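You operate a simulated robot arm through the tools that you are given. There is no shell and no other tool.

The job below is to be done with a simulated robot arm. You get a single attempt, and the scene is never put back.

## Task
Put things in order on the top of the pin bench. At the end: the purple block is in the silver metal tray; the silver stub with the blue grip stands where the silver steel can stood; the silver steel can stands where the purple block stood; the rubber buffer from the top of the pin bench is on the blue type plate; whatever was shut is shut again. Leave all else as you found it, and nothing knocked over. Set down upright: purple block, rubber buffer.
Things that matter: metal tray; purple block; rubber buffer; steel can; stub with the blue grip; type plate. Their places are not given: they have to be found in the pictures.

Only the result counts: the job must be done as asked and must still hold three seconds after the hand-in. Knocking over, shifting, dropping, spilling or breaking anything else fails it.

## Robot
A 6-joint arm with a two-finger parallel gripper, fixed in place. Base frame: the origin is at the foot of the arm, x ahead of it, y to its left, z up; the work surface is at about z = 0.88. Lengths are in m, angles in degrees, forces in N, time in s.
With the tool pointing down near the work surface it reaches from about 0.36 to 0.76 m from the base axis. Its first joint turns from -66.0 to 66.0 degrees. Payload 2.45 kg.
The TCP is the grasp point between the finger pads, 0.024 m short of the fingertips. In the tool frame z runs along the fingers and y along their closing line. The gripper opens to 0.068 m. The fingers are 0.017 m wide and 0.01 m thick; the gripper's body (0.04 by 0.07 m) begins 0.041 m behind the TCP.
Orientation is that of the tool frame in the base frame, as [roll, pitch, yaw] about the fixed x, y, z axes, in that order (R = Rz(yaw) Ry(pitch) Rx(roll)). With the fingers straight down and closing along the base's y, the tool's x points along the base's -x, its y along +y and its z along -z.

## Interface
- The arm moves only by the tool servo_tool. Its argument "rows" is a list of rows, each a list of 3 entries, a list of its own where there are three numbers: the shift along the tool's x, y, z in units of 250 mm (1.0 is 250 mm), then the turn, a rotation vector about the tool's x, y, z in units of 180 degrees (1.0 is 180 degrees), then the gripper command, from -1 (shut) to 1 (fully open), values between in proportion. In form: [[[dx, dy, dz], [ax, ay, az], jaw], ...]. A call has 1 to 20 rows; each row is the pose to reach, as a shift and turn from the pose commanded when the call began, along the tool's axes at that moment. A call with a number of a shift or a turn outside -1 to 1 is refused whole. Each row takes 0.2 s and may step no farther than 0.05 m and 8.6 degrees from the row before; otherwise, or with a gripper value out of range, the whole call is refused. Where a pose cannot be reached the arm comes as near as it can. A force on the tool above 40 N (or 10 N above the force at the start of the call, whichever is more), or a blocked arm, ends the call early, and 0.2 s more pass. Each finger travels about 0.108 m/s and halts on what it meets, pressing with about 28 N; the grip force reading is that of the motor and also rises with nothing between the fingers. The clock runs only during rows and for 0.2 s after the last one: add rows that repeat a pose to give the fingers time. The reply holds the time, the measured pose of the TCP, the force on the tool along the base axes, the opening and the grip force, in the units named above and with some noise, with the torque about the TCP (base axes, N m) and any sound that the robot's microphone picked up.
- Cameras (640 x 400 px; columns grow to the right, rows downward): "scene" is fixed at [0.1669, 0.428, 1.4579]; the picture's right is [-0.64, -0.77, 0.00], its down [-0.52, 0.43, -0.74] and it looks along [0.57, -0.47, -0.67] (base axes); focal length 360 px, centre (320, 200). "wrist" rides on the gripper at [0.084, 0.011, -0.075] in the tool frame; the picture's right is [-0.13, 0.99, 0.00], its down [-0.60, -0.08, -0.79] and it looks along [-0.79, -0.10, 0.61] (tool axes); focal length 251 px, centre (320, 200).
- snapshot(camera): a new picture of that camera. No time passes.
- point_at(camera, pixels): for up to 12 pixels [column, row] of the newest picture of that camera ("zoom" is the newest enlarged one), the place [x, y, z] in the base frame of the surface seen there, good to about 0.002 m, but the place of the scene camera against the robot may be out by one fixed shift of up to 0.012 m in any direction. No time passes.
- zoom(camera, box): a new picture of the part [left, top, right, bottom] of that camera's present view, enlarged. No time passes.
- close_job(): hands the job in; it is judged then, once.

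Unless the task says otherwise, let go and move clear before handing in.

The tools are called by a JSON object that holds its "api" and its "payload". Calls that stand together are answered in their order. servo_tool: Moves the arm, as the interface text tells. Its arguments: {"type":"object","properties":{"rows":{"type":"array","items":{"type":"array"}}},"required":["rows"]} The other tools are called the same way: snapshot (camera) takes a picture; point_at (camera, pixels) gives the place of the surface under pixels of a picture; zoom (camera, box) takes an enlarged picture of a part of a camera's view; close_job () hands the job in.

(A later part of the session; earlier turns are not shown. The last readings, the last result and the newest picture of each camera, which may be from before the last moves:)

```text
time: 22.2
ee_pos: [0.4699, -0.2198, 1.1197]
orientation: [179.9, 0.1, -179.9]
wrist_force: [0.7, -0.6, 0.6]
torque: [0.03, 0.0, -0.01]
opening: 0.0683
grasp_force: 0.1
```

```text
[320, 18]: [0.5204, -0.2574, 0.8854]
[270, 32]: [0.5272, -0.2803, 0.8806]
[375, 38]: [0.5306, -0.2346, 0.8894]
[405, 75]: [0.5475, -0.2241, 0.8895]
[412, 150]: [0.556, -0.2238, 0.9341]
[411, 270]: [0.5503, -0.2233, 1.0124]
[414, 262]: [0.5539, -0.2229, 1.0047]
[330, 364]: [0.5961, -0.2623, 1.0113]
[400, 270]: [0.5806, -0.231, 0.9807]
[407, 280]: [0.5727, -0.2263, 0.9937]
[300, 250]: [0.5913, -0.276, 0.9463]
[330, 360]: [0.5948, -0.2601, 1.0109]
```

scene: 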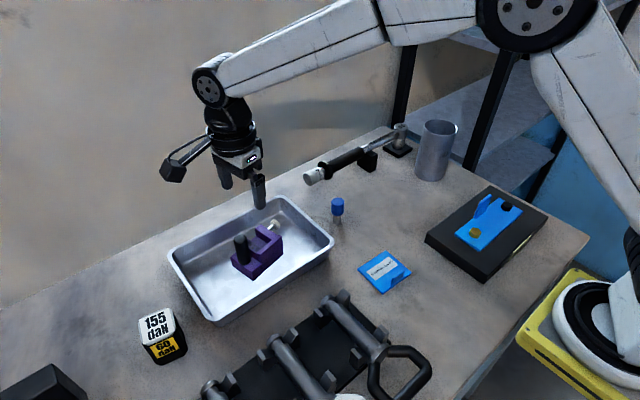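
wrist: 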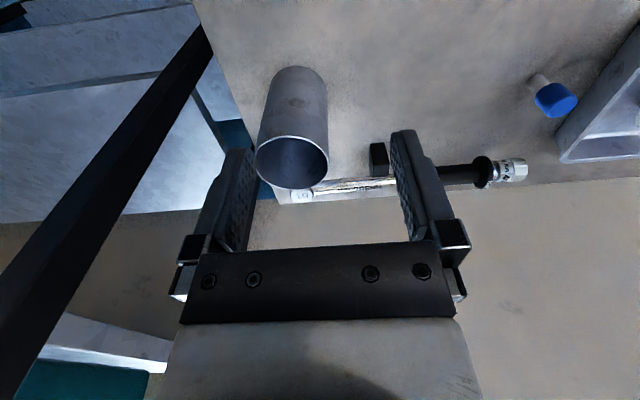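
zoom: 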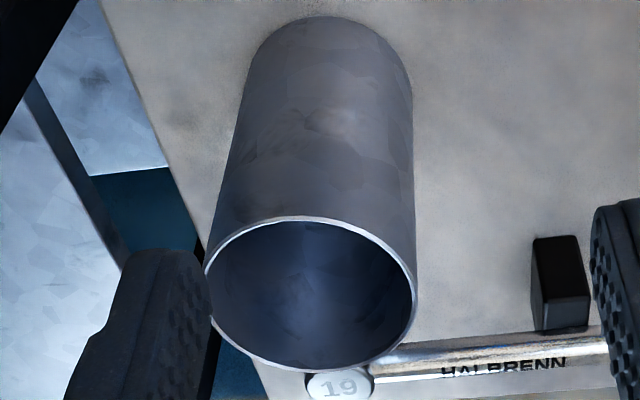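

The rim's +y wall is at y≈−0.2245 around x≈0.5585, with centre (0.5585,−0.2595). I'll position above that wall so one finger enters the can, and check before descending.

{"api": "servo_tool", "payload": {"rows": [[[-0.12, -0.007, 0], [0, 0, 0], 1], [[-0.24, -0.013, 0], [0, 0, 0], 1], [[-0.354, -0.019, 0.05], [0, 0, 0], 1], [[-0.354, -0.019, 0.2], [0, 0, 0], 1]]}}

{"api": "snapshot", "payload": {"camera": "wrist"}}

{"api": "zoom", "payload": {"camera": "scene", "box": [360, 50, 500, 200]}}

```text
time: 23.2
ee_pos: [0.5583, -0.2277, 1.0707]
orientation: [-180.0, 0.0, -179.9]
wrist_force: [1.6, 0.9, -0.7]
torque: [-0.04, 0.05, 0.01]
opening: 0.068
grasp_force: 0.1
```

```text
taken
```

wrist: 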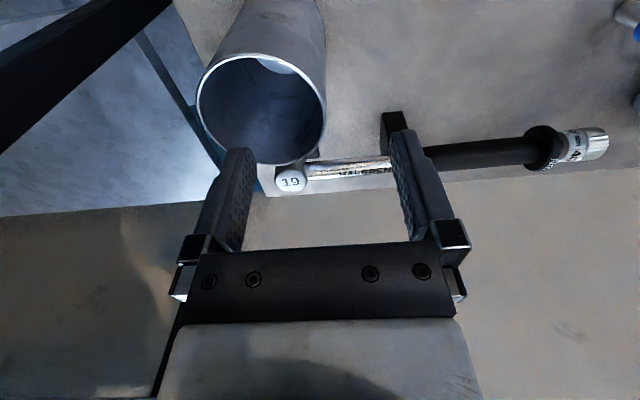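

```text
2.67 times, centred on (430, 125) of scene
```

zoom: 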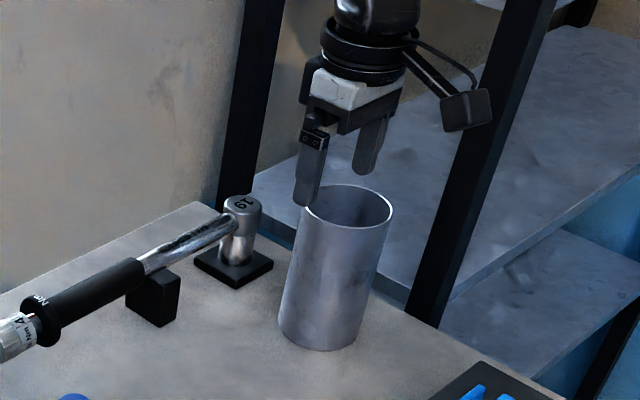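

At row 113 (below the TCP at rim height) the right wall sits at column ~325, i.e. about 3 mm to +y of the TCP, matching the reading of −0.2277. I'll correct 3 mm and descend.

{"api": "servo_tool", "payload": {"rows": [[[0, 0.012, 0.05], [0, 0, 0], 1], [[0, 0.012, 0.14], [0, 0, 0], 1], [[0, 0.012, 0.22], [0, 0, 0], 1], [[0, 0.012, 0.283], [0, 0, 0], 1]]}}

{"api": "snapshot", "payload": {"camera": "wrist"}}

{"api": "zoom", "payload": {"camera": "scene", "box": [360, 50, 500, 200]}}

```text
time: 24.2
ee_pos: [0.5588, -0.2219, 0.9984]
orientation: [180.0, 0.1, -179.9]
wrist_force: [-0.2, -0.3, 0.1]
torque: [0.01, -0.02, 0.01]
opening: 0.0681
grasp_force: 0.0
```

```text
taken
```

wrist: 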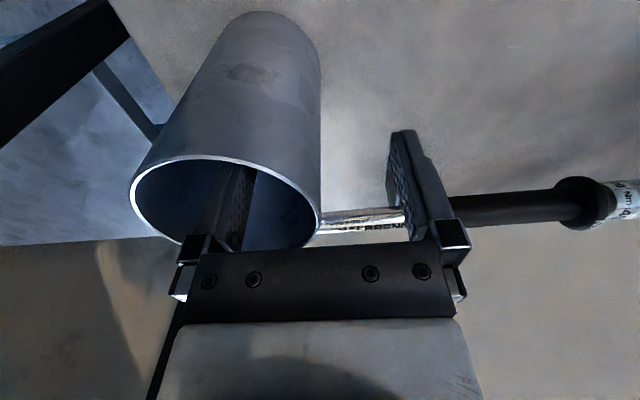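

```text
2.67 times, centred on (430, 125) of scene
```

zoom: 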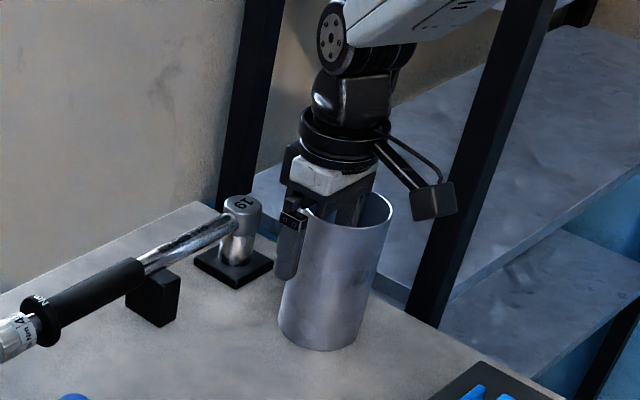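

The inner finger is in the can and the wall is centred between the pads (column ~320). Closing the jaws on the wall.

{"api": "servo_tool", "payload": {"rows": [[[0, 0, 0], [0, 0, 0], 0], [[0, 0, 0], [0, 0, 0], -0.5], [[0, 0, 0], [0, 0, 0], -1], [[0, 0, 0], [0, 0, 0], -1]]}}

{"api": "snapshot", "payload": {"camera": "wrist"}}

{"api": "zoom", "payload": {"camera": "scene", "box": [360, 50, 500, 200]}}

```text
time: 25.2
ee_pos: [0.5582, -0.2217, 0.9969]
orientation: [180.0, -0.1, -180.0]
wrist_force: [-0.9, -0.6, 0.3]
torque: [-0.03, -0.05, 0.05]
opening: 0.0037
grasp_force: 27.3
```

```text
taken
```

wrist: 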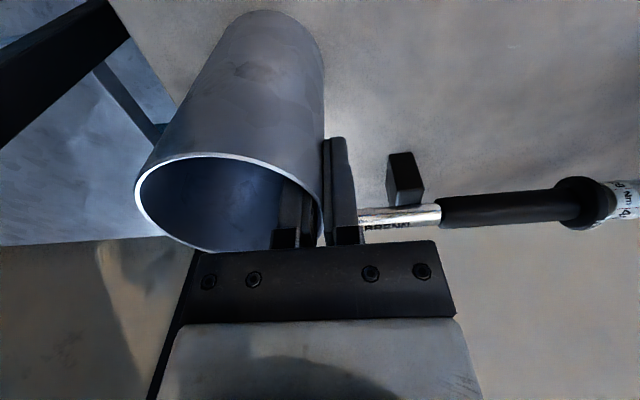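

```text
2.67 times, centred on (430, 125) of scene
```

zoom: 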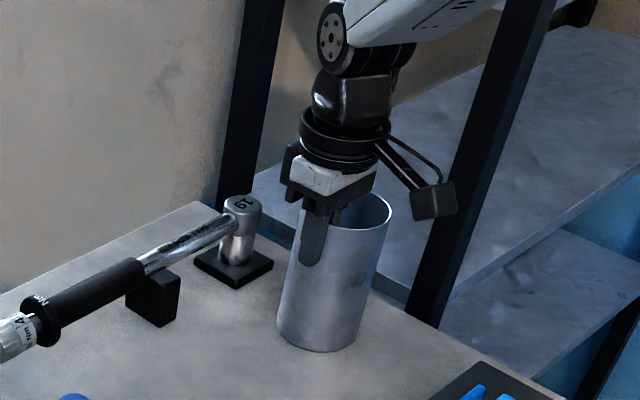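

Gripped on the wall (opening 3.7 mm, 27 N). I'll lift slightly and check for tilt.

{"api": "servo_tool", "payload": {"rows": [[[0, 0, -0.02], [0, 0, 0], -1], [[0, 0, -0.05], [0, 0, 0], -1], [[0, 0, -0.08], [0, 0, 0], -1], [[0, 0, -0.08], [0, 0, 0], -1]]}}

{"api": "snapshot", "payload": {"camera": "wrist"}}

{"api": "zoom", "payload": {"camera": "scene", "box": [360, 50, 500, 200]}}

```text
time: 26.2
ee_pos: [0.5591, -0.2211, 1.0183]
orientation: [180.0, 0.0, -179.8]
wrist_force: [0.0, -0.3, -0.9]
torque: [0.0, 0.01, 0.02]
opening: 0.0035
grasp_force: 26.9
```

```text
taken
```

wrist: 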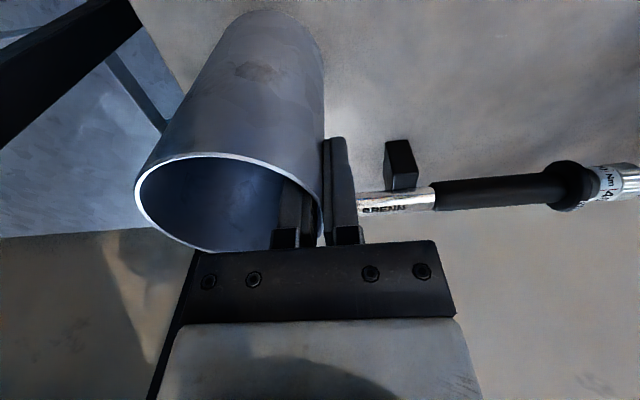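

```text
2.67 times, centred on (430, 125) of scene
```

zoom: 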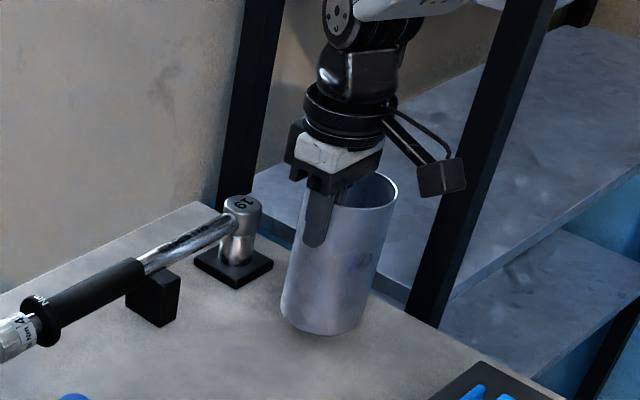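

Can hangs straight with no tilt. I'll check the wrench support's clearance before moving the can in +y.

{"api": "snapshot", "payload": {"camera": "scene"}}

{"api": "point_at", "payload": {"camera": "scene", "pixels": [[367, 172], [362, 165], [375, 163], [352, 160], [328, 172], [398, 155], [411, 150], [390, 175], [385, 205], [380, 190]]}}

{"api": "zoom", "payload": {"camera": "scene", "box": [300, 110, 460, 230]}}

```text
taken
```

scene: 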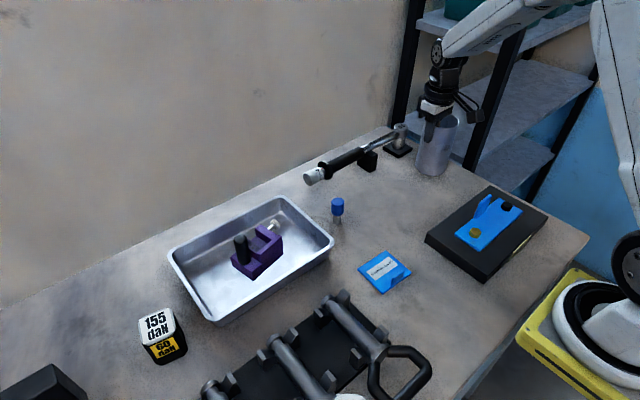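

```text
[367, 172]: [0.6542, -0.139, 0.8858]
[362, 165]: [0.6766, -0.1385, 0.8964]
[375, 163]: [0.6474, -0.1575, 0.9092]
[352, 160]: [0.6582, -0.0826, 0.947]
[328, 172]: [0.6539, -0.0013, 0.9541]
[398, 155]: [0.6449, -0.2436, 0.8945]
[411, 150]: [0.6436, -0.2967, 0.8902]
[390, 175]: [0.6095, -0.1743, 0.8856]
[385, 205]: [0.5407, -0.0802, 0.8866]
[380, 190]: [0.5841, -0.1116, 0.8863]
```

```text
3.33 times, centred on (380, 170) of scene
```

zoom: 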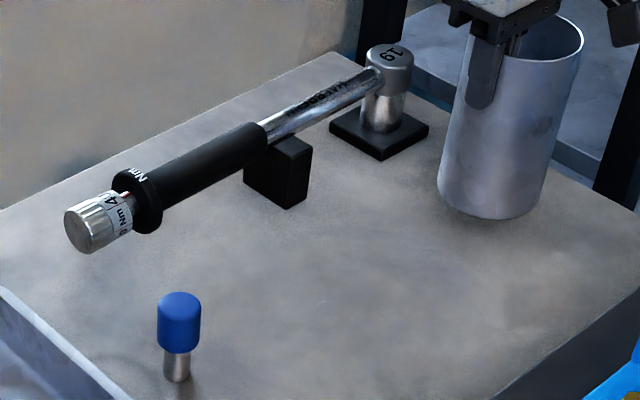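

The path is clear (wrench starts at x≥0.64). Moving the can to the purple block's old centre (0.559,−0.099).

{"api": "servo_tool", "payload": {"rows": [[[0, 0.1, -0.06], [0, 0, 0], -1], [[0, 0.25, -0.08], [0, 0, 0], -1], [[0, 0.4, -0.08], [0, 0, 0], -1], [[0, 0.54, -0.06], [0, 0, 0], -1], [[0, 0.632, -0.02], [0, 0, 0], -1], [[0, 0.632, 0.04], [0, 0, 0], -1], [[0, 0.632, 0.06], [0, 0, 0], -1]]}}

{"api": "zoom", "payload": {"camera": "scene", "box": [320, 90, 480, 230]}}

```text
time: 27.8
ee_pos: [0.5585, -0.0654, 1.0032]
orientation: [-179.9, 0.0, -179.9]
wrist_force: [0.2, -0.6, -0.8]
torque: [0.05, 0.0, 0.02]
opening: 0.0033
grasp_force: 26.8
```

```text
2.86 times, centred on (400, 160) of scene
```

zoom: 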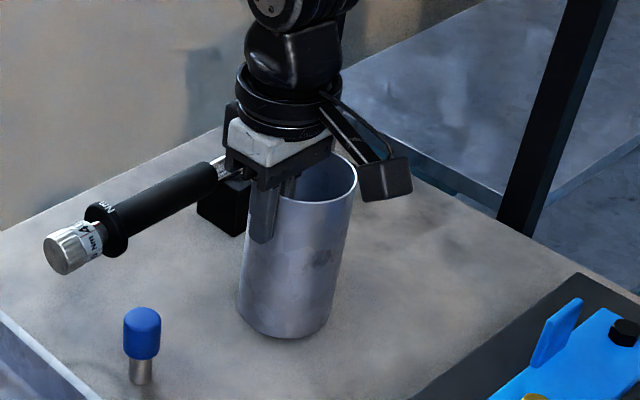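

A few mm above the table now. Nudging +2 mm in y and lowering in small steps to contact.

{"api": "servo_tool", "payload": {"rows": [[[0, 0.008, 0.008], [0, 0, 0], -1], [[0, 0.008, 0.016], [0, 0, 0], -1], [[0, 0.008, 0.02], [0, 0, 0], -1]]}}

```text
time: 28.6
ee_pos: [0.5593, -0.0623, 0.9982]
orientation: [180.0, 0.0, -179.9]
wrist_force: [-0.3, 0.6, 1.5]
torque: [0.07, 0.13, -0.01]
opening: 0.0033
grasp_force: 26.8
```

{"api": "servo_tool", "payload": {"rows": [[[0, 0, 0.004], [0, 0, 0], -1], [[0, 0, 0.006], [0, 0, 0], -1]]}}

```text
time: 29.2
ee_pos: [0.5588, -0.0611, 0.9977]
orientation: [179.9, 0.1, -179.9]
wrist_force: [-5.0, 2.5, 17.0]
torque: [-0.13, 0.36, -0.01]
opening: 0.0032
grasp_force: 27.0
```

Firm contact (17 N). Ease off, open, and lift clear.

{"api": "servo_tool", "payload": {"rows": [[[0, 0, -0.006], [0, 0, 0], -1], [[0, 0, -0.006], [0, 0, 0], 0], [[0, 0, -0.006], [0, 0, 0], 0], [[0, 0, -0.006], [0, 0, 0], 0]]}}

{"api": "snapshot", "payload": {"camera": "wrist"}}

{"api": "zoom", "payload": {"camera": "scene", "box": [320, 90, 480, 230]}}

```text
time: 30.2
ee_pos: [0.5597, -0.0623, 0.9975]
orientation: [180.0, 0.1, -180.0]
wrist_force: [0.4, 0.0, -0.1]
torque: [0.0, -0.02, 0.01]
opening: 0.034
grasp_force: 0.0
```

```text
taken
```

wrist: 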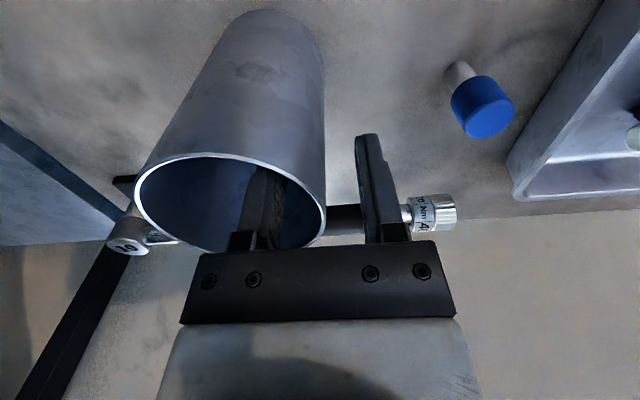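

```text
2.86 times, centred on (400, 160) of scene
```

zoom: 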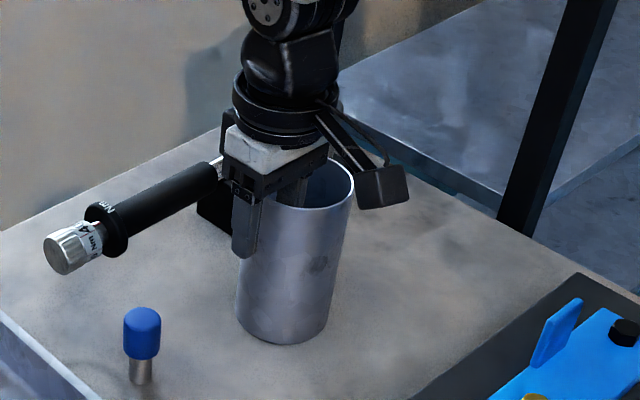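

Released and free. Lifting straight up out of the can, then I'll measure it and the stub from above.

{"api": "servo_tool", "payload": {"rows": [[[0, 0, -0.1], [0, 0, 0], 0], [[0, 0, -0.25], [0, 0, 0], 0], [[0, 0, -0.42], [0, 0, 0], 0.5], [[0.15, 0.05, -0.5], [0, 0, 0], 1], [[0.32, 0.12, -0.5], [0, 0, 0], 1], [[0.44, 0.2, -0.5], [0, 0, 0], 1]]}}

{"api": "snapshot", "payload": {"camera": "wrist"}}

{"api": "zoom", "payload": {"camera": "wrist", "box": [220, 40, 400, 190]}}

```text
time: 31.6
ee_pos: [0.4482, -0.0116, 1.1238]
orientation: [-179.9, 0.0, -179.9]
wrist_force: [-0.7, -0.4, 0.6]
torque: [0.02, -0.02, 0.0]
opening: 0.068
grasp_force: 0.0
```

```text
taken
```

wrist: 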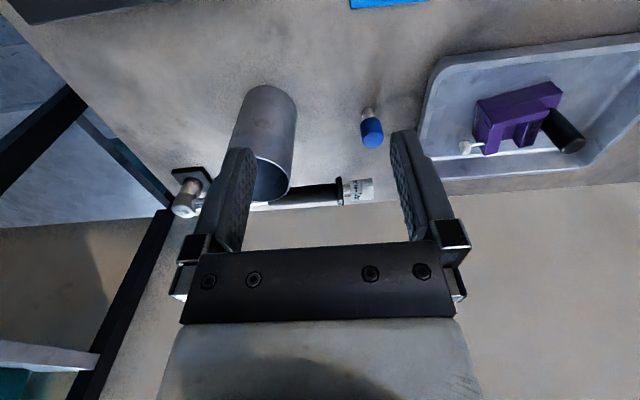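

```text
2.67 times, centred on (310, 115) of wrist
```

zoom: 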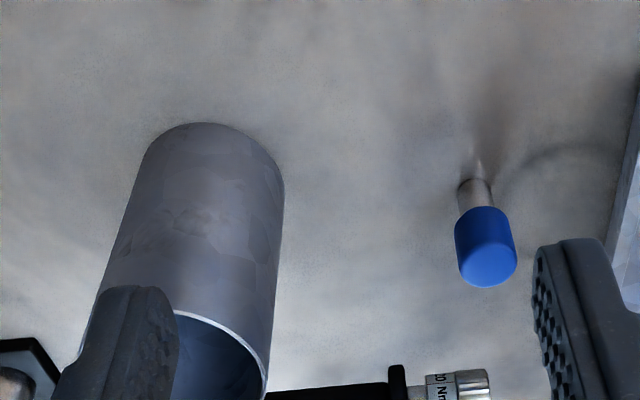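

The can stands upright in its new place. Now measuring the stub and can base from this view.

{"api": "point_at", "payload": {"camera": "zoom", "pixels": [[487, 265], [470, 262], [515, 255], [475, 182], [462, 190], [490, 190], [457, 225], [510, 222], [485, 215], [205, 124], [283, 185], [150, 150]]}}

{"api": "point_at", "payload": {"camera": "scene", "pixels": [[337, 200], [332, 208], [343, 208], [337, 217], [337, 222]]}}

{"api": "zoom", "payload": {"camera": "scene", "box": [310, 180, 370, 240]}}

```text
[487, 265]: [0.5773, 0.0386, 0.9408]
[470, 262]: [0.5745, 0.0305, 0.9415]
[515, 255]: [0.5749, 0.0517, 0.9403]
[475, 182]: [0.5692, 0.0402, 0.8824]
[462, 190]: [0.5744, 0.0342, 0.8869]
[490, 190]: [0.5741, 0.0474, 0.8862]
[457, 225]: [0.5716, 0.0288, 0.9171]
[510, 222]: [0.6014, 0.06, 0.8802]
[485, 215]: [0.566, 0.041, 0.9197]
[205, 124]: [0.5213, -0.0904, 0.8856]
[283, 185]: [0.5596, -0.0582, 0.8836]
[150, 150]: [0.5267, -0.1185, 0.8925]
```

```text
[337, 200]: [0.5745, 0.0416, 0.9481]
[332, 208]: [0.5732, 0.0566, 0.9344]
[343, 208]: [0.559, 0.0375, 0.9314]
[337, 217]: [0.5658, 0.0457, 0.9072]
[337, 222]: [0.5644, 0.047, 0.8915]
```

```text
6.67 times, centred on (340, 210) of scene
```

zoom: 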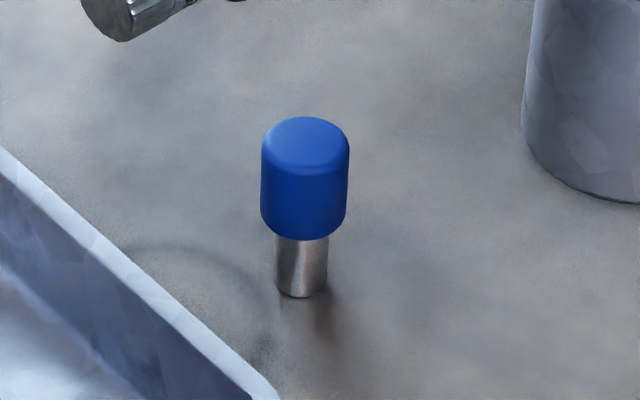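

The stub is at about (0.5765,0.0407), with the blue grip z 0.912–0.943 and 23 mm wide. I'll go above it with the jaws part-open.

{"api": "servo_tool", "payload": {"rows": [[[0, 0.209, 0], [0, 0, 0], 0.6], [[-0.17, 0.209, 0.05], [0, 0, 0], 0.6], [[-0.34, 0.209, 0.15], [0, 0, 0], 0.6], [[-0.48, 0.209, 0.28], [0, 0, 0], 0.6], [[-0.513, 0.209, 0.42], [0, 0, 0], 0.6], [[-0.513, 0.209, 0.55], [0, 0, 0], 0.6]]}}

{"api": "snapshot", "payload": {"camera": "wrist"}}

```text
refused: row 1 steps farther than a row can; nothing moved
```

```text
taken
```

wrist: 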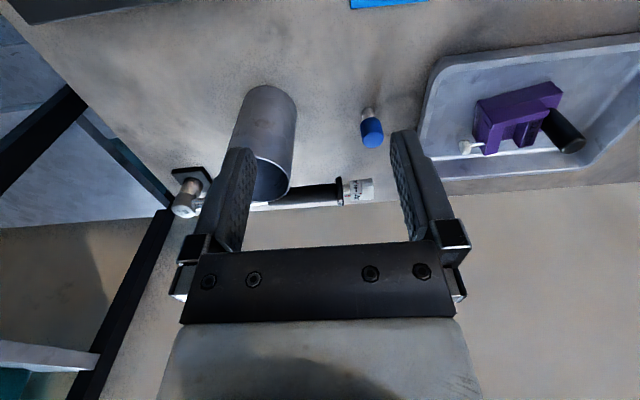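

The first row was slightly too long (52 mm), so nothing moved. Splitting it.

{"api": "servo_tool", "payload": {"rows": [[[0, 0.11, 0], [0, 0, 0], 0.6], [[-0.05, 0.209, 0.02], [0, 0, 0], 0.6], [[-0.2, 0.209, 0.06], [0, 0, 0], 0.6], [[-0.35, 0.209, 0.15], [0, 0, 0], 0.6], [[-0.48, 0.209, 0.27], [0, 0, 0], 0.6], [[-0.513, 0.209, 0.42], [0, 0, 0], 0.6], [[-0.513, 0.209, 0.53], [0, 0, 0], 0.6]]}}

{"api": "snapshot", "payload": {"camera": "wrist"}}

```text
time: 33.2
ee_pos: [0.5768, 0.0395, 0.9904]
orientation: [180.0, -0.1, -180.0]
wrist_force: [-0.9, 0.6, 0.2]
torque: [0.03, 0.01, 0.01]
opening: 0.0543
grasp_force: 0.1
```

```text
taken
```

wrist: 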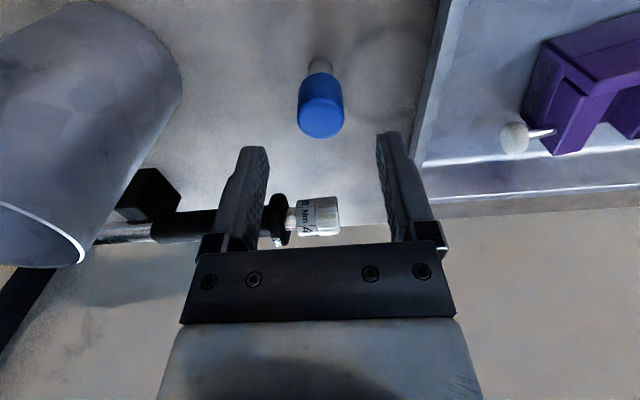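

The stub's top (321,122) sits right under the TCP's projected point (320,119). Descending to z≈0.927 and closing.

{"api": "servo_tool", "payload": {"rows": [[[0, 0.003, 0.1], [0, 0, 0], 0.6], [[0, 0.003, 0.18], [0, 0, 0], 0.6], [[0, 0.003, 0.23], [0, 0, 0], 0.6], [[0, 0.003, 0.254], [0, 0, 0], 0.6]]}}

{"api": "snapshot", "payload": {"camera": "wrist"}}

{"api": "servo_tool", "payload": {"rows": [[[0, 0, 0], [0, 0, 0], 0], [[0, 0, 0], [0, 0, 0], -0.4], [[0, 0, 0], [0, 0, 0], -1], [[0, 0, 0], [0, 0, 0], -1]]}}

{"api": "zoom", "payload": {"camera": "scene", "box": [280, 140, 400, 240]}}

```text
time: 34.2
ee_pos: [0.5764, 0.0408, 0.9265]
orientation: [179.9, 0.0, -179.9]
wrist_force: [-0.3, -0.7, 1.6]
torque: [-0.02, -0.02, 0.01]
opening: 0.0541
grasp_force: 0.0
```

```text
taken
```

wrist: 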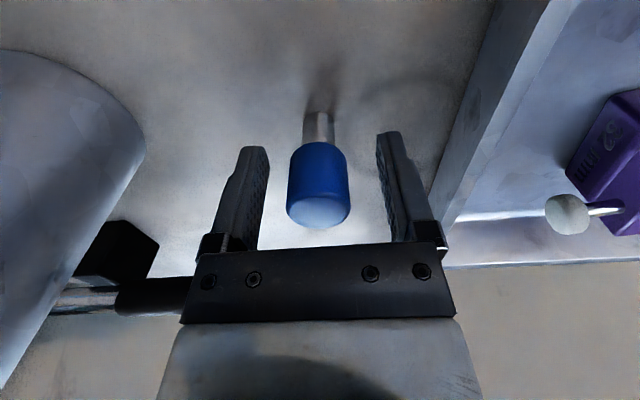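

```text
time: 35.2
ee_pos: [0.5778, 0.0412, 0.9267]
orientation: [180.0, 0.0, -179.8]
wrist_force: [-0.3, -0.1, 1.0]
torque: [-0.02, 0.0, 0.0]
opening: 0.027
grasp_force: 28.0
```

```text
4.00 times, centred on (340, 190) of scene
```

zoom: 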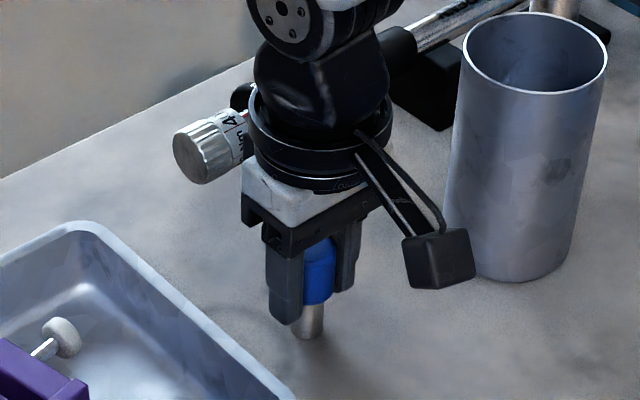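

Stub gripped (27 mm). I'll lift to z≈1.12 so it clears the can's rim, then carry it in −y.

{"api": "servo_tool", "payload": {"rows": [[[0, 0, -0.06], [0, 0, 0], -1], [[0, 0, -0.22], [0, 0, 0], -1], [[0, 0, -0.4], [0, 0, 0], -1], [[0, 0, -0.58], [0, 0, 0], -1], [[0, 0, -0.78], [0, 0, 0], -1], [[0, -0.16, -0.78], [0, 0, 0], -1], [[0, -0.32, -0.78], [0, 0, 0], -1], [[0, -0.48, -0.78], [0, 0, 0], -1]]}}

{"api": "zoom", "payload": {"camera": "scene", "box": [280, 60, 480, 240]}}

```text
time: 37.0
ee_pos: [0.5771, -0.079, 1.1227]
orientation: [180.0, 0.0, -179.9]
wrist_force: [-0.1, -0.1, -0.5]
torque: [-0.01, 0.01, 0.03]
opening: 0.0273
grasp_force: 28.0
```

```text
2.22 times, centred on (380, 150) of scene
```

zoom: 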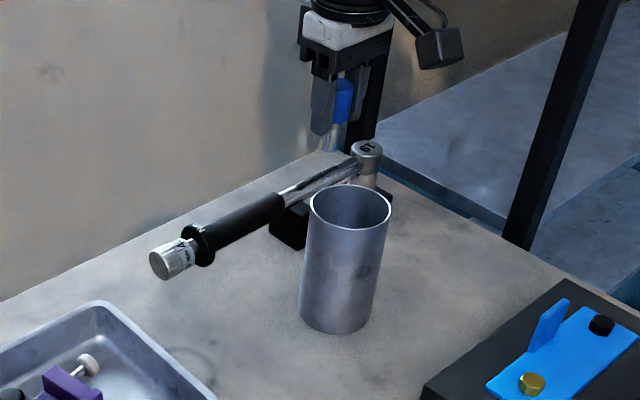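

Stub is held straight and above the can. Moving to the can's old centre (0.5585,−0.2595) and lowering to a little above the table.

{"api": "servo_tool", "payload": {"rows": [[[0.015, -0.15, 0], [0, 0, 0], -1], [[0.03, -0.3, 0], [0, 0, 0], -1], [[0.045, -0.46, 0], [0, 0, 0], -1], [[0.06, -0.62, 0], [0, 0, 0], -1], [[0.0744, -0.722, 0.04], [0, 0, 0], -1], [[0.0744, -0.722, 0.2], [0, 0, 0], -1], [[0.0744, -0.722, 0.38], [0, 0, 0], -1], [[0.0744, -0.722, 0.55], [0, 0, 0], -1], [[0.0744, -0.722, 0.66], [0, 0, 0], -1], [[0.0744, -0.722, 0.711], [0, 0, 0], -1]]}}

{"api": "snapshot", "payload": {"camera": "wrist"}}

{"api": "zoom", "payload": {"camera": "scene", "box": [340, 90, 500, 230]}}

```text
time: 39.2
ee_pos: [0.5583, -0.2582, 0.9443]
orientation: [179.9, 0.0, -179.9]
wrist_force: [-0.1, -0.8, -0.8]
torque: [0.0, 0.01, -0.01]
opening: 0.0268
grasp_force: 27.8
```

```text
taken
```

wrist: 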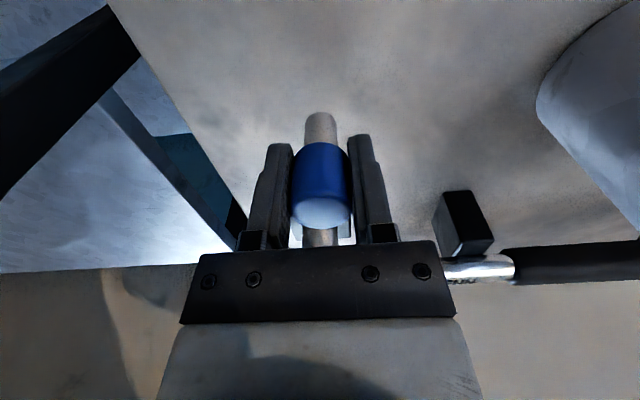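

```text
2.86 times, centred on (420, 160) of scene
```

zoom: 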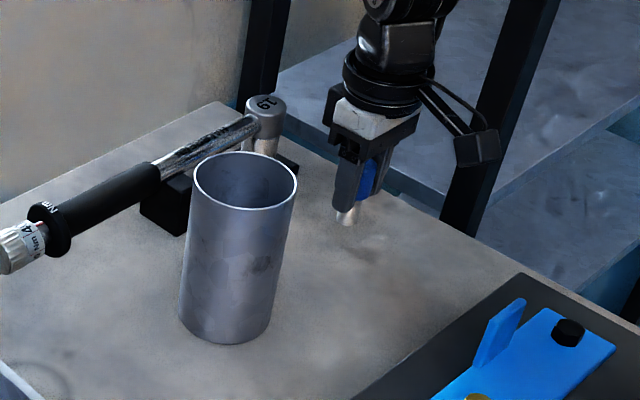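

On position, about 18 mm above the table. Lowering in small steps.

{"api": "servo_tool", "payload": {"rows": [[[0, -0.003, 0.03], [0, 0, 0], -1], [[0, -0.003, 0.055], [0, 0, 0], -1], [[0, -0.003, 0.066], [0, 0, 0], -1]]}}

{"api": "servo_tool", "payload": {"rows": [[[0, 0, 0.004], [0, 0, 0], -1], [[0, 0, 0.006], [0, 0, 0], -1]]}}

```text
time: 40.0
ee_pos: [0.5593, -0.2605, 0.9272]
orientation: [-180.0, 0.0, -179.9]
wrist_force: [-0.2, 0.0, -1.5]
torque: [-0.03, -0.01, -0.01]
opening: 0.0269
grasp_force: 28.6
```

```text
time: 40.6
ee_pos: [0.5585, -0.2598, 0.9273]
orientation: [-180.0, 0.1, -180.0]
wrist_force: [-2.4, 1.5, 5.8]
torque: [0.1, 0.06, 0.0]
opening: 0.0266
grasp_force: 28.2
```

Light contact (5.8 N). Opening the jaws gently, then rising straight up.

{"api": "servo_tool", "payload": {"rows": [[[0, 0, -0.002], [0, 0, 0], -1], [[0, 0, -0.002], [0, 0, 0], -0.1], [[0, 0, -0.002], [0, 0, 0], 0.2], [[0, 0, -0.002], [0, 0, 0], 0.6], [[0, 0, -0.002], [0, 0, 0], 0.6]]}}

{"api": "snapshot", "payload": {"camera": "wrist"}}

{"api": "servo_tool", "payload": {"rows": [[[0, 0, -0.05], [0, 0, 0], 0.6], [[0, 0, -0.15], [0, 0, 0], 0.6], [[0, 0, -0.3], [0, 0, 0], 0.6], [[0, 0, -0.48], [0, 0, 0], 0.6], [[0, 0, -0.66], [0, 0, 0], 1], [[0, 0, -0.8], [0, 0, 0], 1]]}}

{"api": "snapshot", "payload": {"camera": "scene"}}

{"api": "snapshot", "payload": {"camera": "wrist"}}

```text
time: 41.8
ee_pos: [0.5587, -0.2612, 0.927]
orientation: [-180.0, 0.0, -179.8]
wrist_force: [0.6, 0.6, 0.2]
torque: [-0.02, 0.02, -0.04]
opening: 0.0543
grasp_force: 0.1
```

```text
taken
```

wrist: 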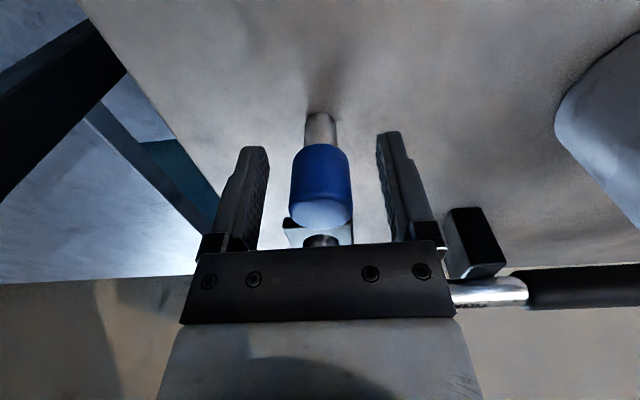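

```text
time: 43.2
ee_pos: [0.5592, -0.2618, 1.1278]
orientation: [-180.0, 0.0, -179.9]
wrist_force: [0.6, -0.5, -0.5]
torque: [0.03, -0.02, 0.01]
opening: 0.0681
grasp_force: 0.1
```

```text
taken
```

scene: 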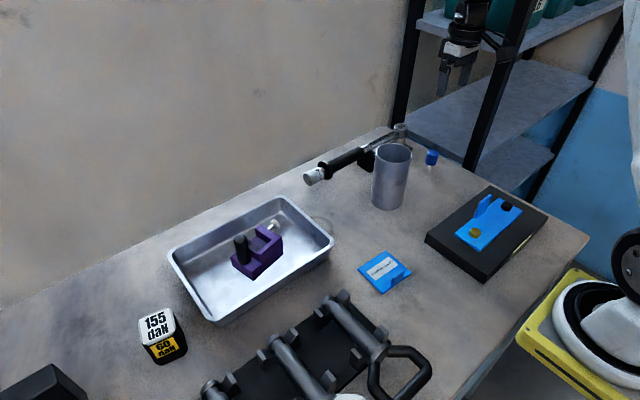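

```text
taken
```

wrist: 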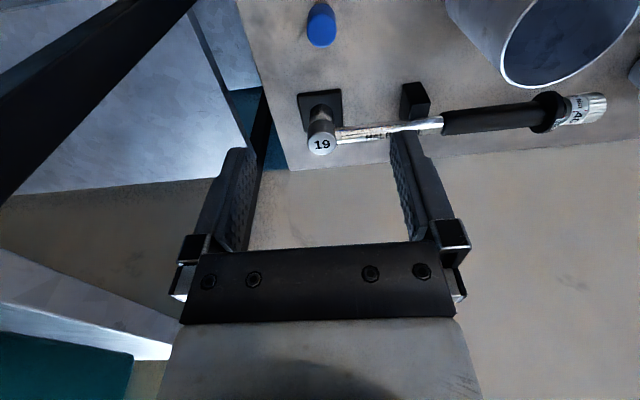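

The stub stands upright at the can's old spot, and the can at the purple block's old spot. Next I'll position the wrist camera to inspect the blue type plate (384,270).

{"api": "servo_tool", "payload": {"rows": [[[0.0745, 0.12, 0], [0, 0, 0.03125], 1], [[0.149, 0.24, 0], [0, 0, 0.0625], 1], [[0.2235, 0.36, 0], [0, 0, 0.09375], 1], [[0.298, 0.48, 0], [0, 0, 0.125], 1], [[0.3725, 0.6, 0], [0, 0, 0.15625], 1], [[0.447, 0.72, 0], [0, 0, 0.1875], 1], [[0.5215, 0.84, 0], [0, 0, 0.21875], 1], [[0.596, 0.96, 0], [0, 0, 0.25], 1]]}}

{"api": "servo_tool", "payload": {"rows": [[[0.071, 0.071, 0], [0, 0, 0.03125], 1], [[0.1415, 0.1415, 0], [0, 0, 0.0625], 1], [[0.212, 0.212, 0], [0, 0, 0.09375], 1], [[0.283, 0.283, 0], [0, 0, 0.125], 1], [[0.354, 0.354, 0], [0, 0, 0.15625], 1], [[0.4245, 0.4245, 0], [0, 0, 0.1875], 1], [[0.495, 0.495, 0], [0, 0, 0.21875], 1], [[0.566, 0.566, 0], [0, 0, 0.25], 1]]}}

{"api": "snapshot", "payload": {"camera": "wrist"}}

{"api": "snapshot", "payload": {"camera": "scene"}}

```text
time: 45.0
ee_pos: [0.4093, -0.021, 1.1263]
orientation: [-180.0, 0.0, 135.0]
wrist_force: [0.2, -0.6, 0.7]
torque: [0.0, -0.05, -0.01]
opening: 0.0679
grasp_force: 0.1
```

```text
time: 46.8
ee_pos: [0.4087, 0.181, 1.1259]
orientation: [179.9, 0.0, 90.0]
wrist_force: [-0.5, -0.5, -0.2]
torque: [-0.02, -0.02, 0.04]
opening: 0.0679
grasp_force: 0.1
```

```text
taken
```

wrist: 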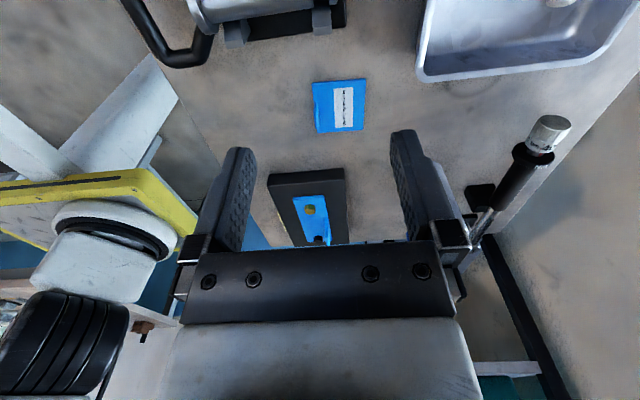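

```text
taken
```

scene: 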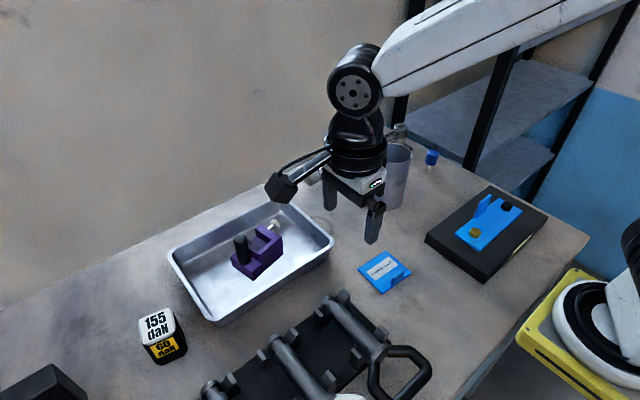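

{"api": "zoom", "payload": {"camera": "wrist", "box": [290, 60, 390, 150]}}

```text
4.44 times, centred on (340, 105) of wrist
```

zoom: 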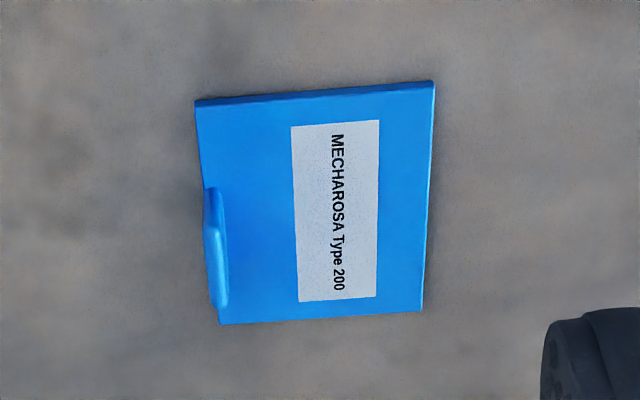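

The "Type 200" plate is clear with its low tab on the near-base edge. Measuring its corners, label, and tab.

{"api": "point_at", "payload": {"camera": "zoom", "pixels": [[200, 108], [430, 92], [419, 305], [222, 317], [294, 128], [378, 123], [375, 295], [301, 299], [207, 195], [222, 195], [215, 300], [228, 290]]}}

{"api": "point_at", "payload": {"camera": "zoom", "pixels": [[335, 210], [250, 150], [250, 210], [240, 300], [400, 200], [217, 250], [211, 230], [223, 250], [232, 250], [230, 210], [180, 240], [500, 200]]}}

```text
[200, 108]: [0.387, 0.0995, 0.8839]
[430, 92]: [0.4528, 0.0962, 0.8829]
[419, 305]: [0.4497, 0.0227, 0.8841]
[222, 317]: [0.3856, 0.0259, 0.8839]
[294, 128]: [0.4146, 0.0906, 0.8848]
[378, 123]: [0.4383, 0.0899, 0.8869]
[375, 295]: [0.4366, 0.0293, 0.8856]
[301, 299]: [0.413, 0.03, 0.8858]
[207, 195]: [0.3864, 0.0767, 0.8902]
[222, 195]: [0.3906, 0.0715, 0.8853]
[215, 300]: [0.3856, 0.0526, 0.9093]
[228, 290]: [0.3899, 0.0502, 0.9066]
```

```text
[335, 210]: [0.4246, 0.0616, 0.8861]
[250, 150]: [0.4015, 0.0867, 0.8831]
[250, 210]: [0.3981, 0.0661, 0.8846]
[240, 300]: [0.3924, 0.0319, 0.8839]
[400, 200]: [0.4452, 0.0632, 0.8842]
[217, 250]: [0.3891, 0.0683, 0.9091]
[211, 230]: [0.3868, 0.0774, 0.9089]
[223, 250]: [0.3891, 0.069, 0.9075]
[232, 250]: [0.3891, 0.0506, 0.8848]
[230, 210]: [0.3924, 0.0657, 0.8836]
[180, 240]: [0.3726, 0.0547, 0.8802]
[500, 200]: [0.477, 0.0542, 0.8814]
```

The plate spans x 0.385–0.453, y 0.023–0.100, top z≈0.8845, with the tab at x<0.391, so the buffer should go at about (0.421,0.061). Now I'll measure the buffer's orientation.

{"api": "zoom", "payload": {"camera": "scene", "box": [120, 290, 210, 380]}}

{"api": "point_at", "payload": {"camera": "zoom", "pixels": [[209, 140], [333, 84], [364, 182], [236, 240], [268, 110], [350, 130], [300, 215], [220, 190], [285, 160], [255, 265], [380, 225], [320, 325]]}}

```text
4.44 times, centred on (165, 335) of scene
```

zoom: 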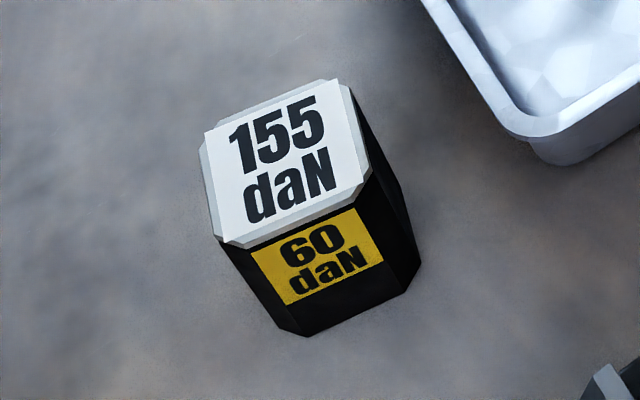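

```text
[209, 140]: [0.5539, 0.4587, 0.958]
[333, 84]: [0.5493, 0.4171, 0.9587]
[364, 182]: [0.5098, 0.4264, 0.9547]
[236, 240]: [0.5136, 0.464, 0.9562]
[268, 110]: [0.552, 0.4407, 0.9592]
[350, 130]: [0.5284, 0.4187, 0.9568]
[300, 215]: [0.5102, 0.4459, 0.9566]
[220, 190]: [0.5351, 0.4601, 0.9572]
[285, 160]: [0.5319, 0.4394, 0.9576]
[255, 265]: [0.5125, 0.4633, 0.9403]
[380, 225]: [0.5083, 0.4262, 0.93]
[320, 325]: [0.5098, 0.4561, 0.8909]
```

The buffer top is about 0.043 m square, rotated roughly −8°, centred near (0.532,0.441). I'll move in front of it with the jaws set to close across y and verify with the wrist camera.

{"api": "servo_tool", "payload": {"rows": [[[0.087, 0.004, 0.007], [0, 0, -0.0416], 1], [[0.174, 0.008, 0.014], [0, 0, -0.0833], 1], [[0.261, 0.012, 0.021], [0, 0, -0.1249], 1], [[0.348, 0.016, 0.028], [0, 0, -0.1665], 1], [[0.435, 0.02, 0.035], [0, 0, -0.2082], 1], [[0.522, 0.024, 0.042], [0, 0, -0.2498], 1], [[0.609, 0.028, 0.049], [0, 0, -0.2915], 1], [[0.696, 0.032, 0.056], [0, 0, -0.3331], 1], [[0.783, 0.036, 0.063], [0, 0, -0.3747], 1], [[0.87, 0.04, 0.07], [0, 0, -0.4164], 1], [[0.956, 0.044, 0.08], [0, 0, -0.458], 1]]}}

{"api": "snapshot", "payload": {"camera": "wrist"}}

{"api": "zoom", "payload": {"camera": "wrist", "box": [250, 50, 410, 200]}}

```text
time: 49.2
ee_pos: [0.4192, 0.4173, 1.1077]
orientation: [-180.0, 0.0, 172.8]
wrist_force: [-0.4, -0.5, 0.5]
torque: [0.0, 0.01, -0.02]
opening: 0.0679
grasp_force: 0.1
```

```text
taken
```

wrist: 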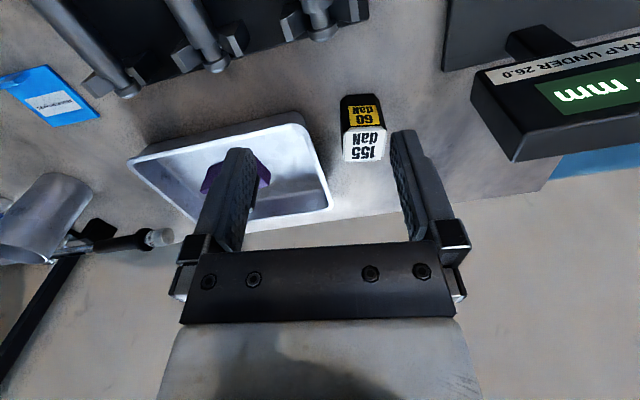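

```text
2.67 times, centred on (330, 125) of wrist
```

zoom: 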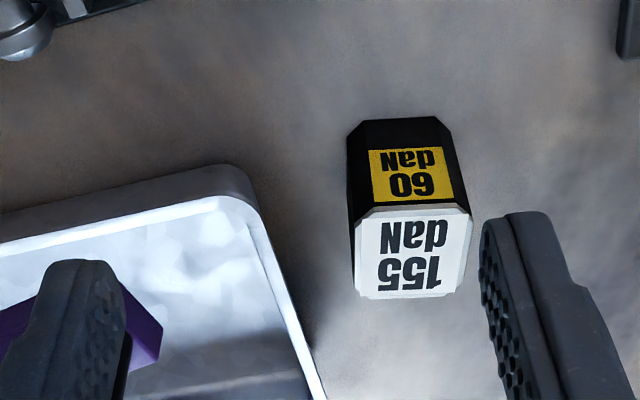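

The buffer is in clear view at (362,130); the display stand is well to its right. Sampling the buffer's top face and base corners.

{"api": "point_at", "payload": {"camera": "zoom", "pixels": [[362, 220], [460, 212], [457, 288], [365, 294], [410, 208], [410, 294], [357, 255], [467, 250], [370, 125], [435, 120], [349, 160], [412, 250]]}}

{"api": "point_at", "payload": {"camera": "wrist", "pixels": [[472, 75], [515, 160], [540, 150], [470, 100], [512, 130], [545, 190], [510, 45], [333, 200]]}}

```text
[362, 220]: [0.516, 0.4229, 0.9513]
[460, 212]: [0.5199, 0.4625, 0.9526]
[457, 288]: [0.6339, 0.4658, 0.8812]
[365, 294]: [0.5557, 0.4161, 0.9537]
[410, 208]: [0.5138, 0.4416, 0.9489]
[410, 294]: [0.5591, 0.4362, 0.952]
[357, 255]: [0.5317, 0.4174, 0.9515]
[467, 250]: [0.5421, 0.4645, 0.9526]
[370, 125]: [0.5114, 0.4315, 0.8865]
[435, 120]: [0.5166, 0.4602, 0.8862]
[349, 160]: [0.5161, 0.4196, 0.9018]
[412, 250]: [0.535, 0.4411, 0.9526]
```

```text
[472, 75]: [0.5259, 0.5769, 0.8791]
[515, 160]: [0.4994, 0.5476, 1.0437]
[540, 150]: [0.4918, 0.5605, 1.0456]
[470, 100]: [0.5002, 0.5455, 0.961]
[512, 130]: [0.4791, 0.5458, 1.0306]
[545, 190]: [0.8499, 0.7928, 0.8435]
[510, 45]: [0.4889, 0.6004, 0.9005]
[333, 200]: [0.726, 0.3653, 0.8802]
```

The buffer's centre is about (0.5365,0.440), width ≈0.048 m, top z≈0.9525, yaw matching the tool. I'll move above it and check the alignment.

{"api": "servo_tool", "payload": {"rows": [[[-0.15, 0.05, 0], [0, 0, 0], 1], [[-0.31, 0.1, 0.03], [0, 0, 0], 1], [[-0.454, 0.149, 0.1], [0, 0, 0], 1], [[-0.454, 0.149, 0.28], [0, 0, 0], 1], [[-0.454, 0.149, 0.42], [0, 0, 0], 1]]}}

{"api": "snapshot", "payload": {"camera": "wrist"}}

{"api": "zoom", "payload": {"camera": "scene", "box": [60, 220, 260, 400]}}

```text
time: 50.4
ee_pos: [0.5357, 0.4416, 1.0015]
orientation: [-180.0, 0.0, 172.7]
wrist_force: [0.0, -0.6, -0.4]
torque: [0.01, -0.02, -0.01]
opening: 0.068
grasp_force: 0.1
```

```text
taken
```

wrist: 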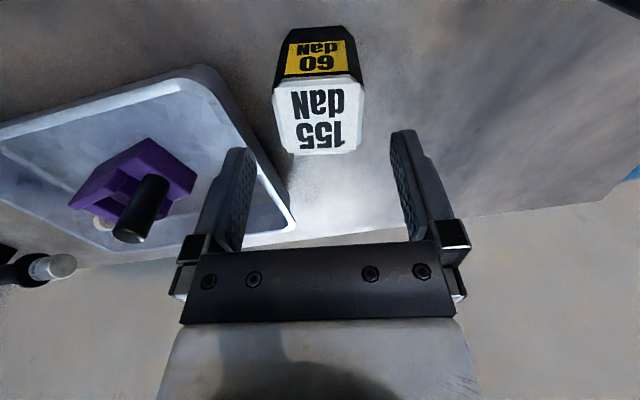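

```text
2.22 times, centred on (160, 310) of scene
```

zoom: 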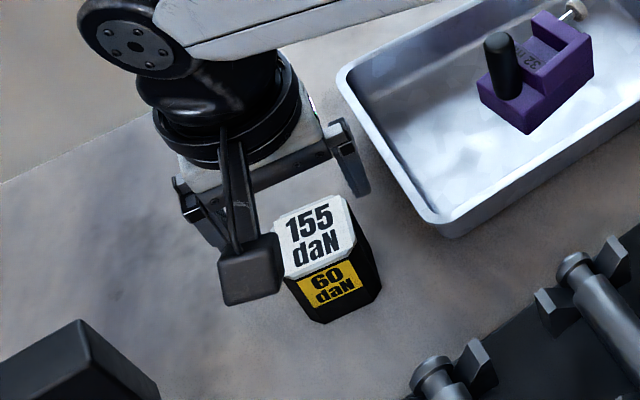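

The buffer's top is centred under the TCP point (320,118) and squarely aligned. Descending to z≈0.925 and closing.

{"api": "servo_tool", "payload": {"rows": [[[0, 0, 0.1], [0, 0, 0], 1], [[0, 0, 0.2], [0, 0, 0], 1], [[0, 0, 0.27], [0, 0, 0], 1], [[0, 0, 0.306], [0, 0, 0], 1]]}}

{"api": "snapshot", "payload": {"camera": "wrist"}}

{"api": "servo_tool", "payload": {"rows": [[[0, 0, 0], [0, 0, 0], 0.5], [[0, 0, 0], [0, 0, 0], 0], [[0, 0, 0], [0, 0, 0], -1], [[0, 0, 0], [0, 0, 0], -1]]}}

{"api": "zoom", "payload": {"camera": "scene", "box": [60, 220, 260, 400]}}

```text
time: 51.4
ee_pos: [0.5367, 0.4404, 0.9239]
orientation: [179.9, 0.0, 172.6]
wrist_force: [0.2, -1.1, -0.4]
torque: [0.01, 0.0, -0.03]
opening: 0.0682
grasp_force: 0.1
```

```text
taken
```

wrist: 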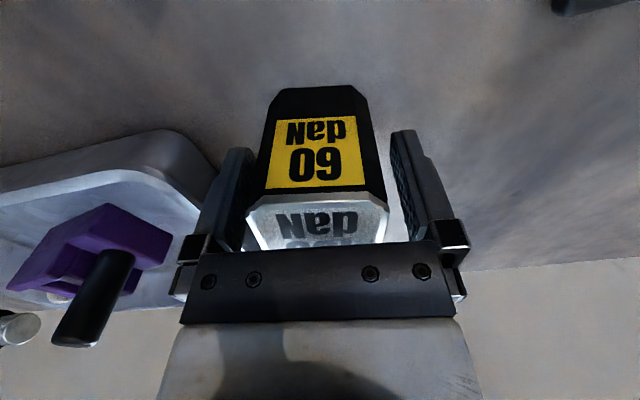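

```text
time: 52.4
ee_pos: [0.5366, 0.4402, 0.925]
orientation: [-180.0, 0.0, 172.5]
wrist_force: [1.2, -1.3, 0.1]
torque: [0.01, -0.04, 0.01]
opening: 0.051
grasp_force: 27.6
```

```text
2.22 times, centred on (160, 310) of scene
```

zoom: 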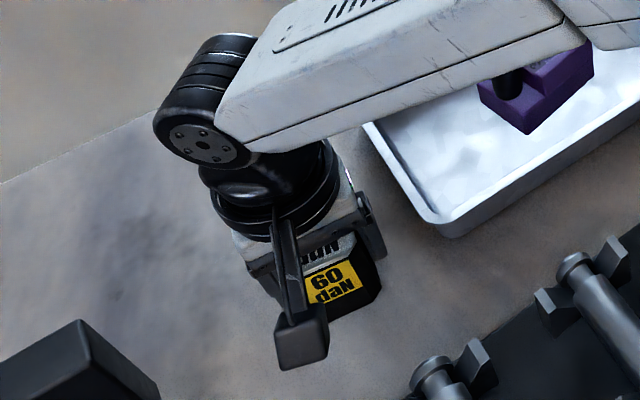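

Buffer gripped (51 mm). Lifting it straight up and carrying it toward the type plate.

{"api": "servo_tool", "payload": {"rows": [[[0, 0, -0.06], [0, 0, 0], -1], [[0, 0, -0.2], [0, 0, 0], -1], [[0, 0, -0.36], [0, 0, 0], -1], [[0, 0, -0.53], [0, 0, 0], -1], [[0, 0, -0.7], [0, 0, 0], -1], [[0.025, -0.15, -0.7], [0, 0, 0], -1], [[0.049, -0.3, -0.7], [0, 0, 0], -1], [[0.074, -0.45, -0.7], [0, 0, 0], -1], [[0.0985, -0.6, -0.7], [0, 0, 0], -1]]}}

{"api": "snapshot", "payload": {"camera": "scene"}}

```text
time: 54.4
ee_pos: [0.4934, 0.2932, 1.0999]
orientation: [180.0, -0.1, 172.5]
wrist_force: [-0.6, -0.2, -2.4]
torque: [0.01, -0.02, 0.02]
opening: 0.0507
grasp_force: 27.6
```

```text
taken
```

scene: 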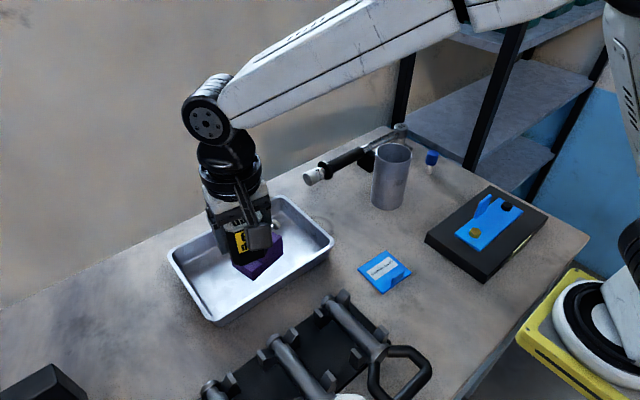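

The buffer is held upright. Continuing to above the plate at (0.422,0.061), turning slightly to align with it.

{"api": "servo_tool", "payload": {"rows": [[[0.027, -0.16, 0], [0, 0, -0.005], -1], [[0.054, -0.32, 0], [0, 0, -0.01], -1], [[0.081, -0.48, 0], [0, 0, -0.015], -1], [[0.108, -0.64, 0], [0, 0, -0.02], -1], [[0.135, -0.8, 0], [0, 0, -0.025], -1], [[0.162, -0.958, 0], [0, 0, -0.03], -1]]}}

{"api": "snapshot", "payload": {"camera": "scene"}}

{"api": "snapshot", "payload": {"camera": "wrist"}}

```text
time: 55.8
ee_pos: [0.4209, 0.0634, 1.0999]
orientation: [180.0, 0.0, 178.0]
wrist_force: [0.3, 0.2, -2.4]
torque: [0.01, -0.01, 0.01]
opening: 0.0507
grasp_force: 28.0
```

```text
taken
```

scene: 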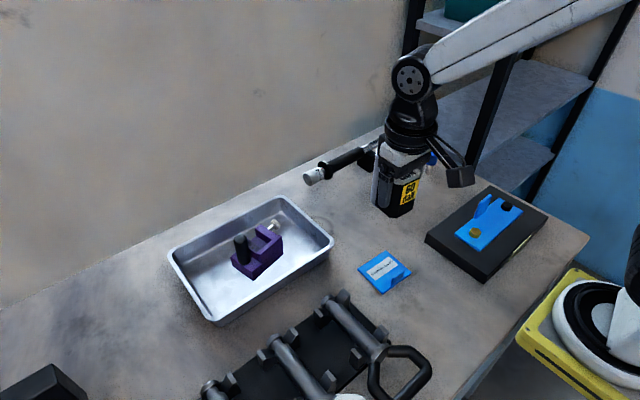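

```text
taken
```

wrist: 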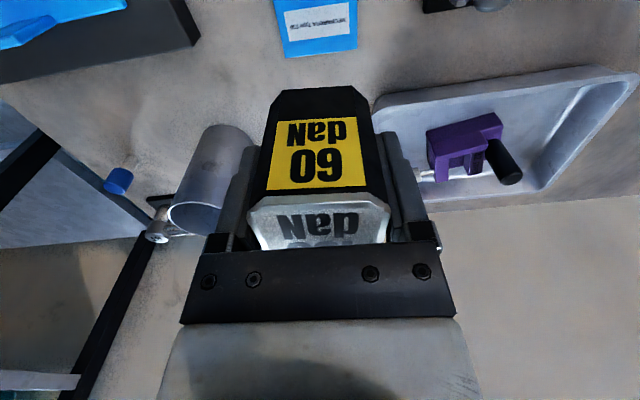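

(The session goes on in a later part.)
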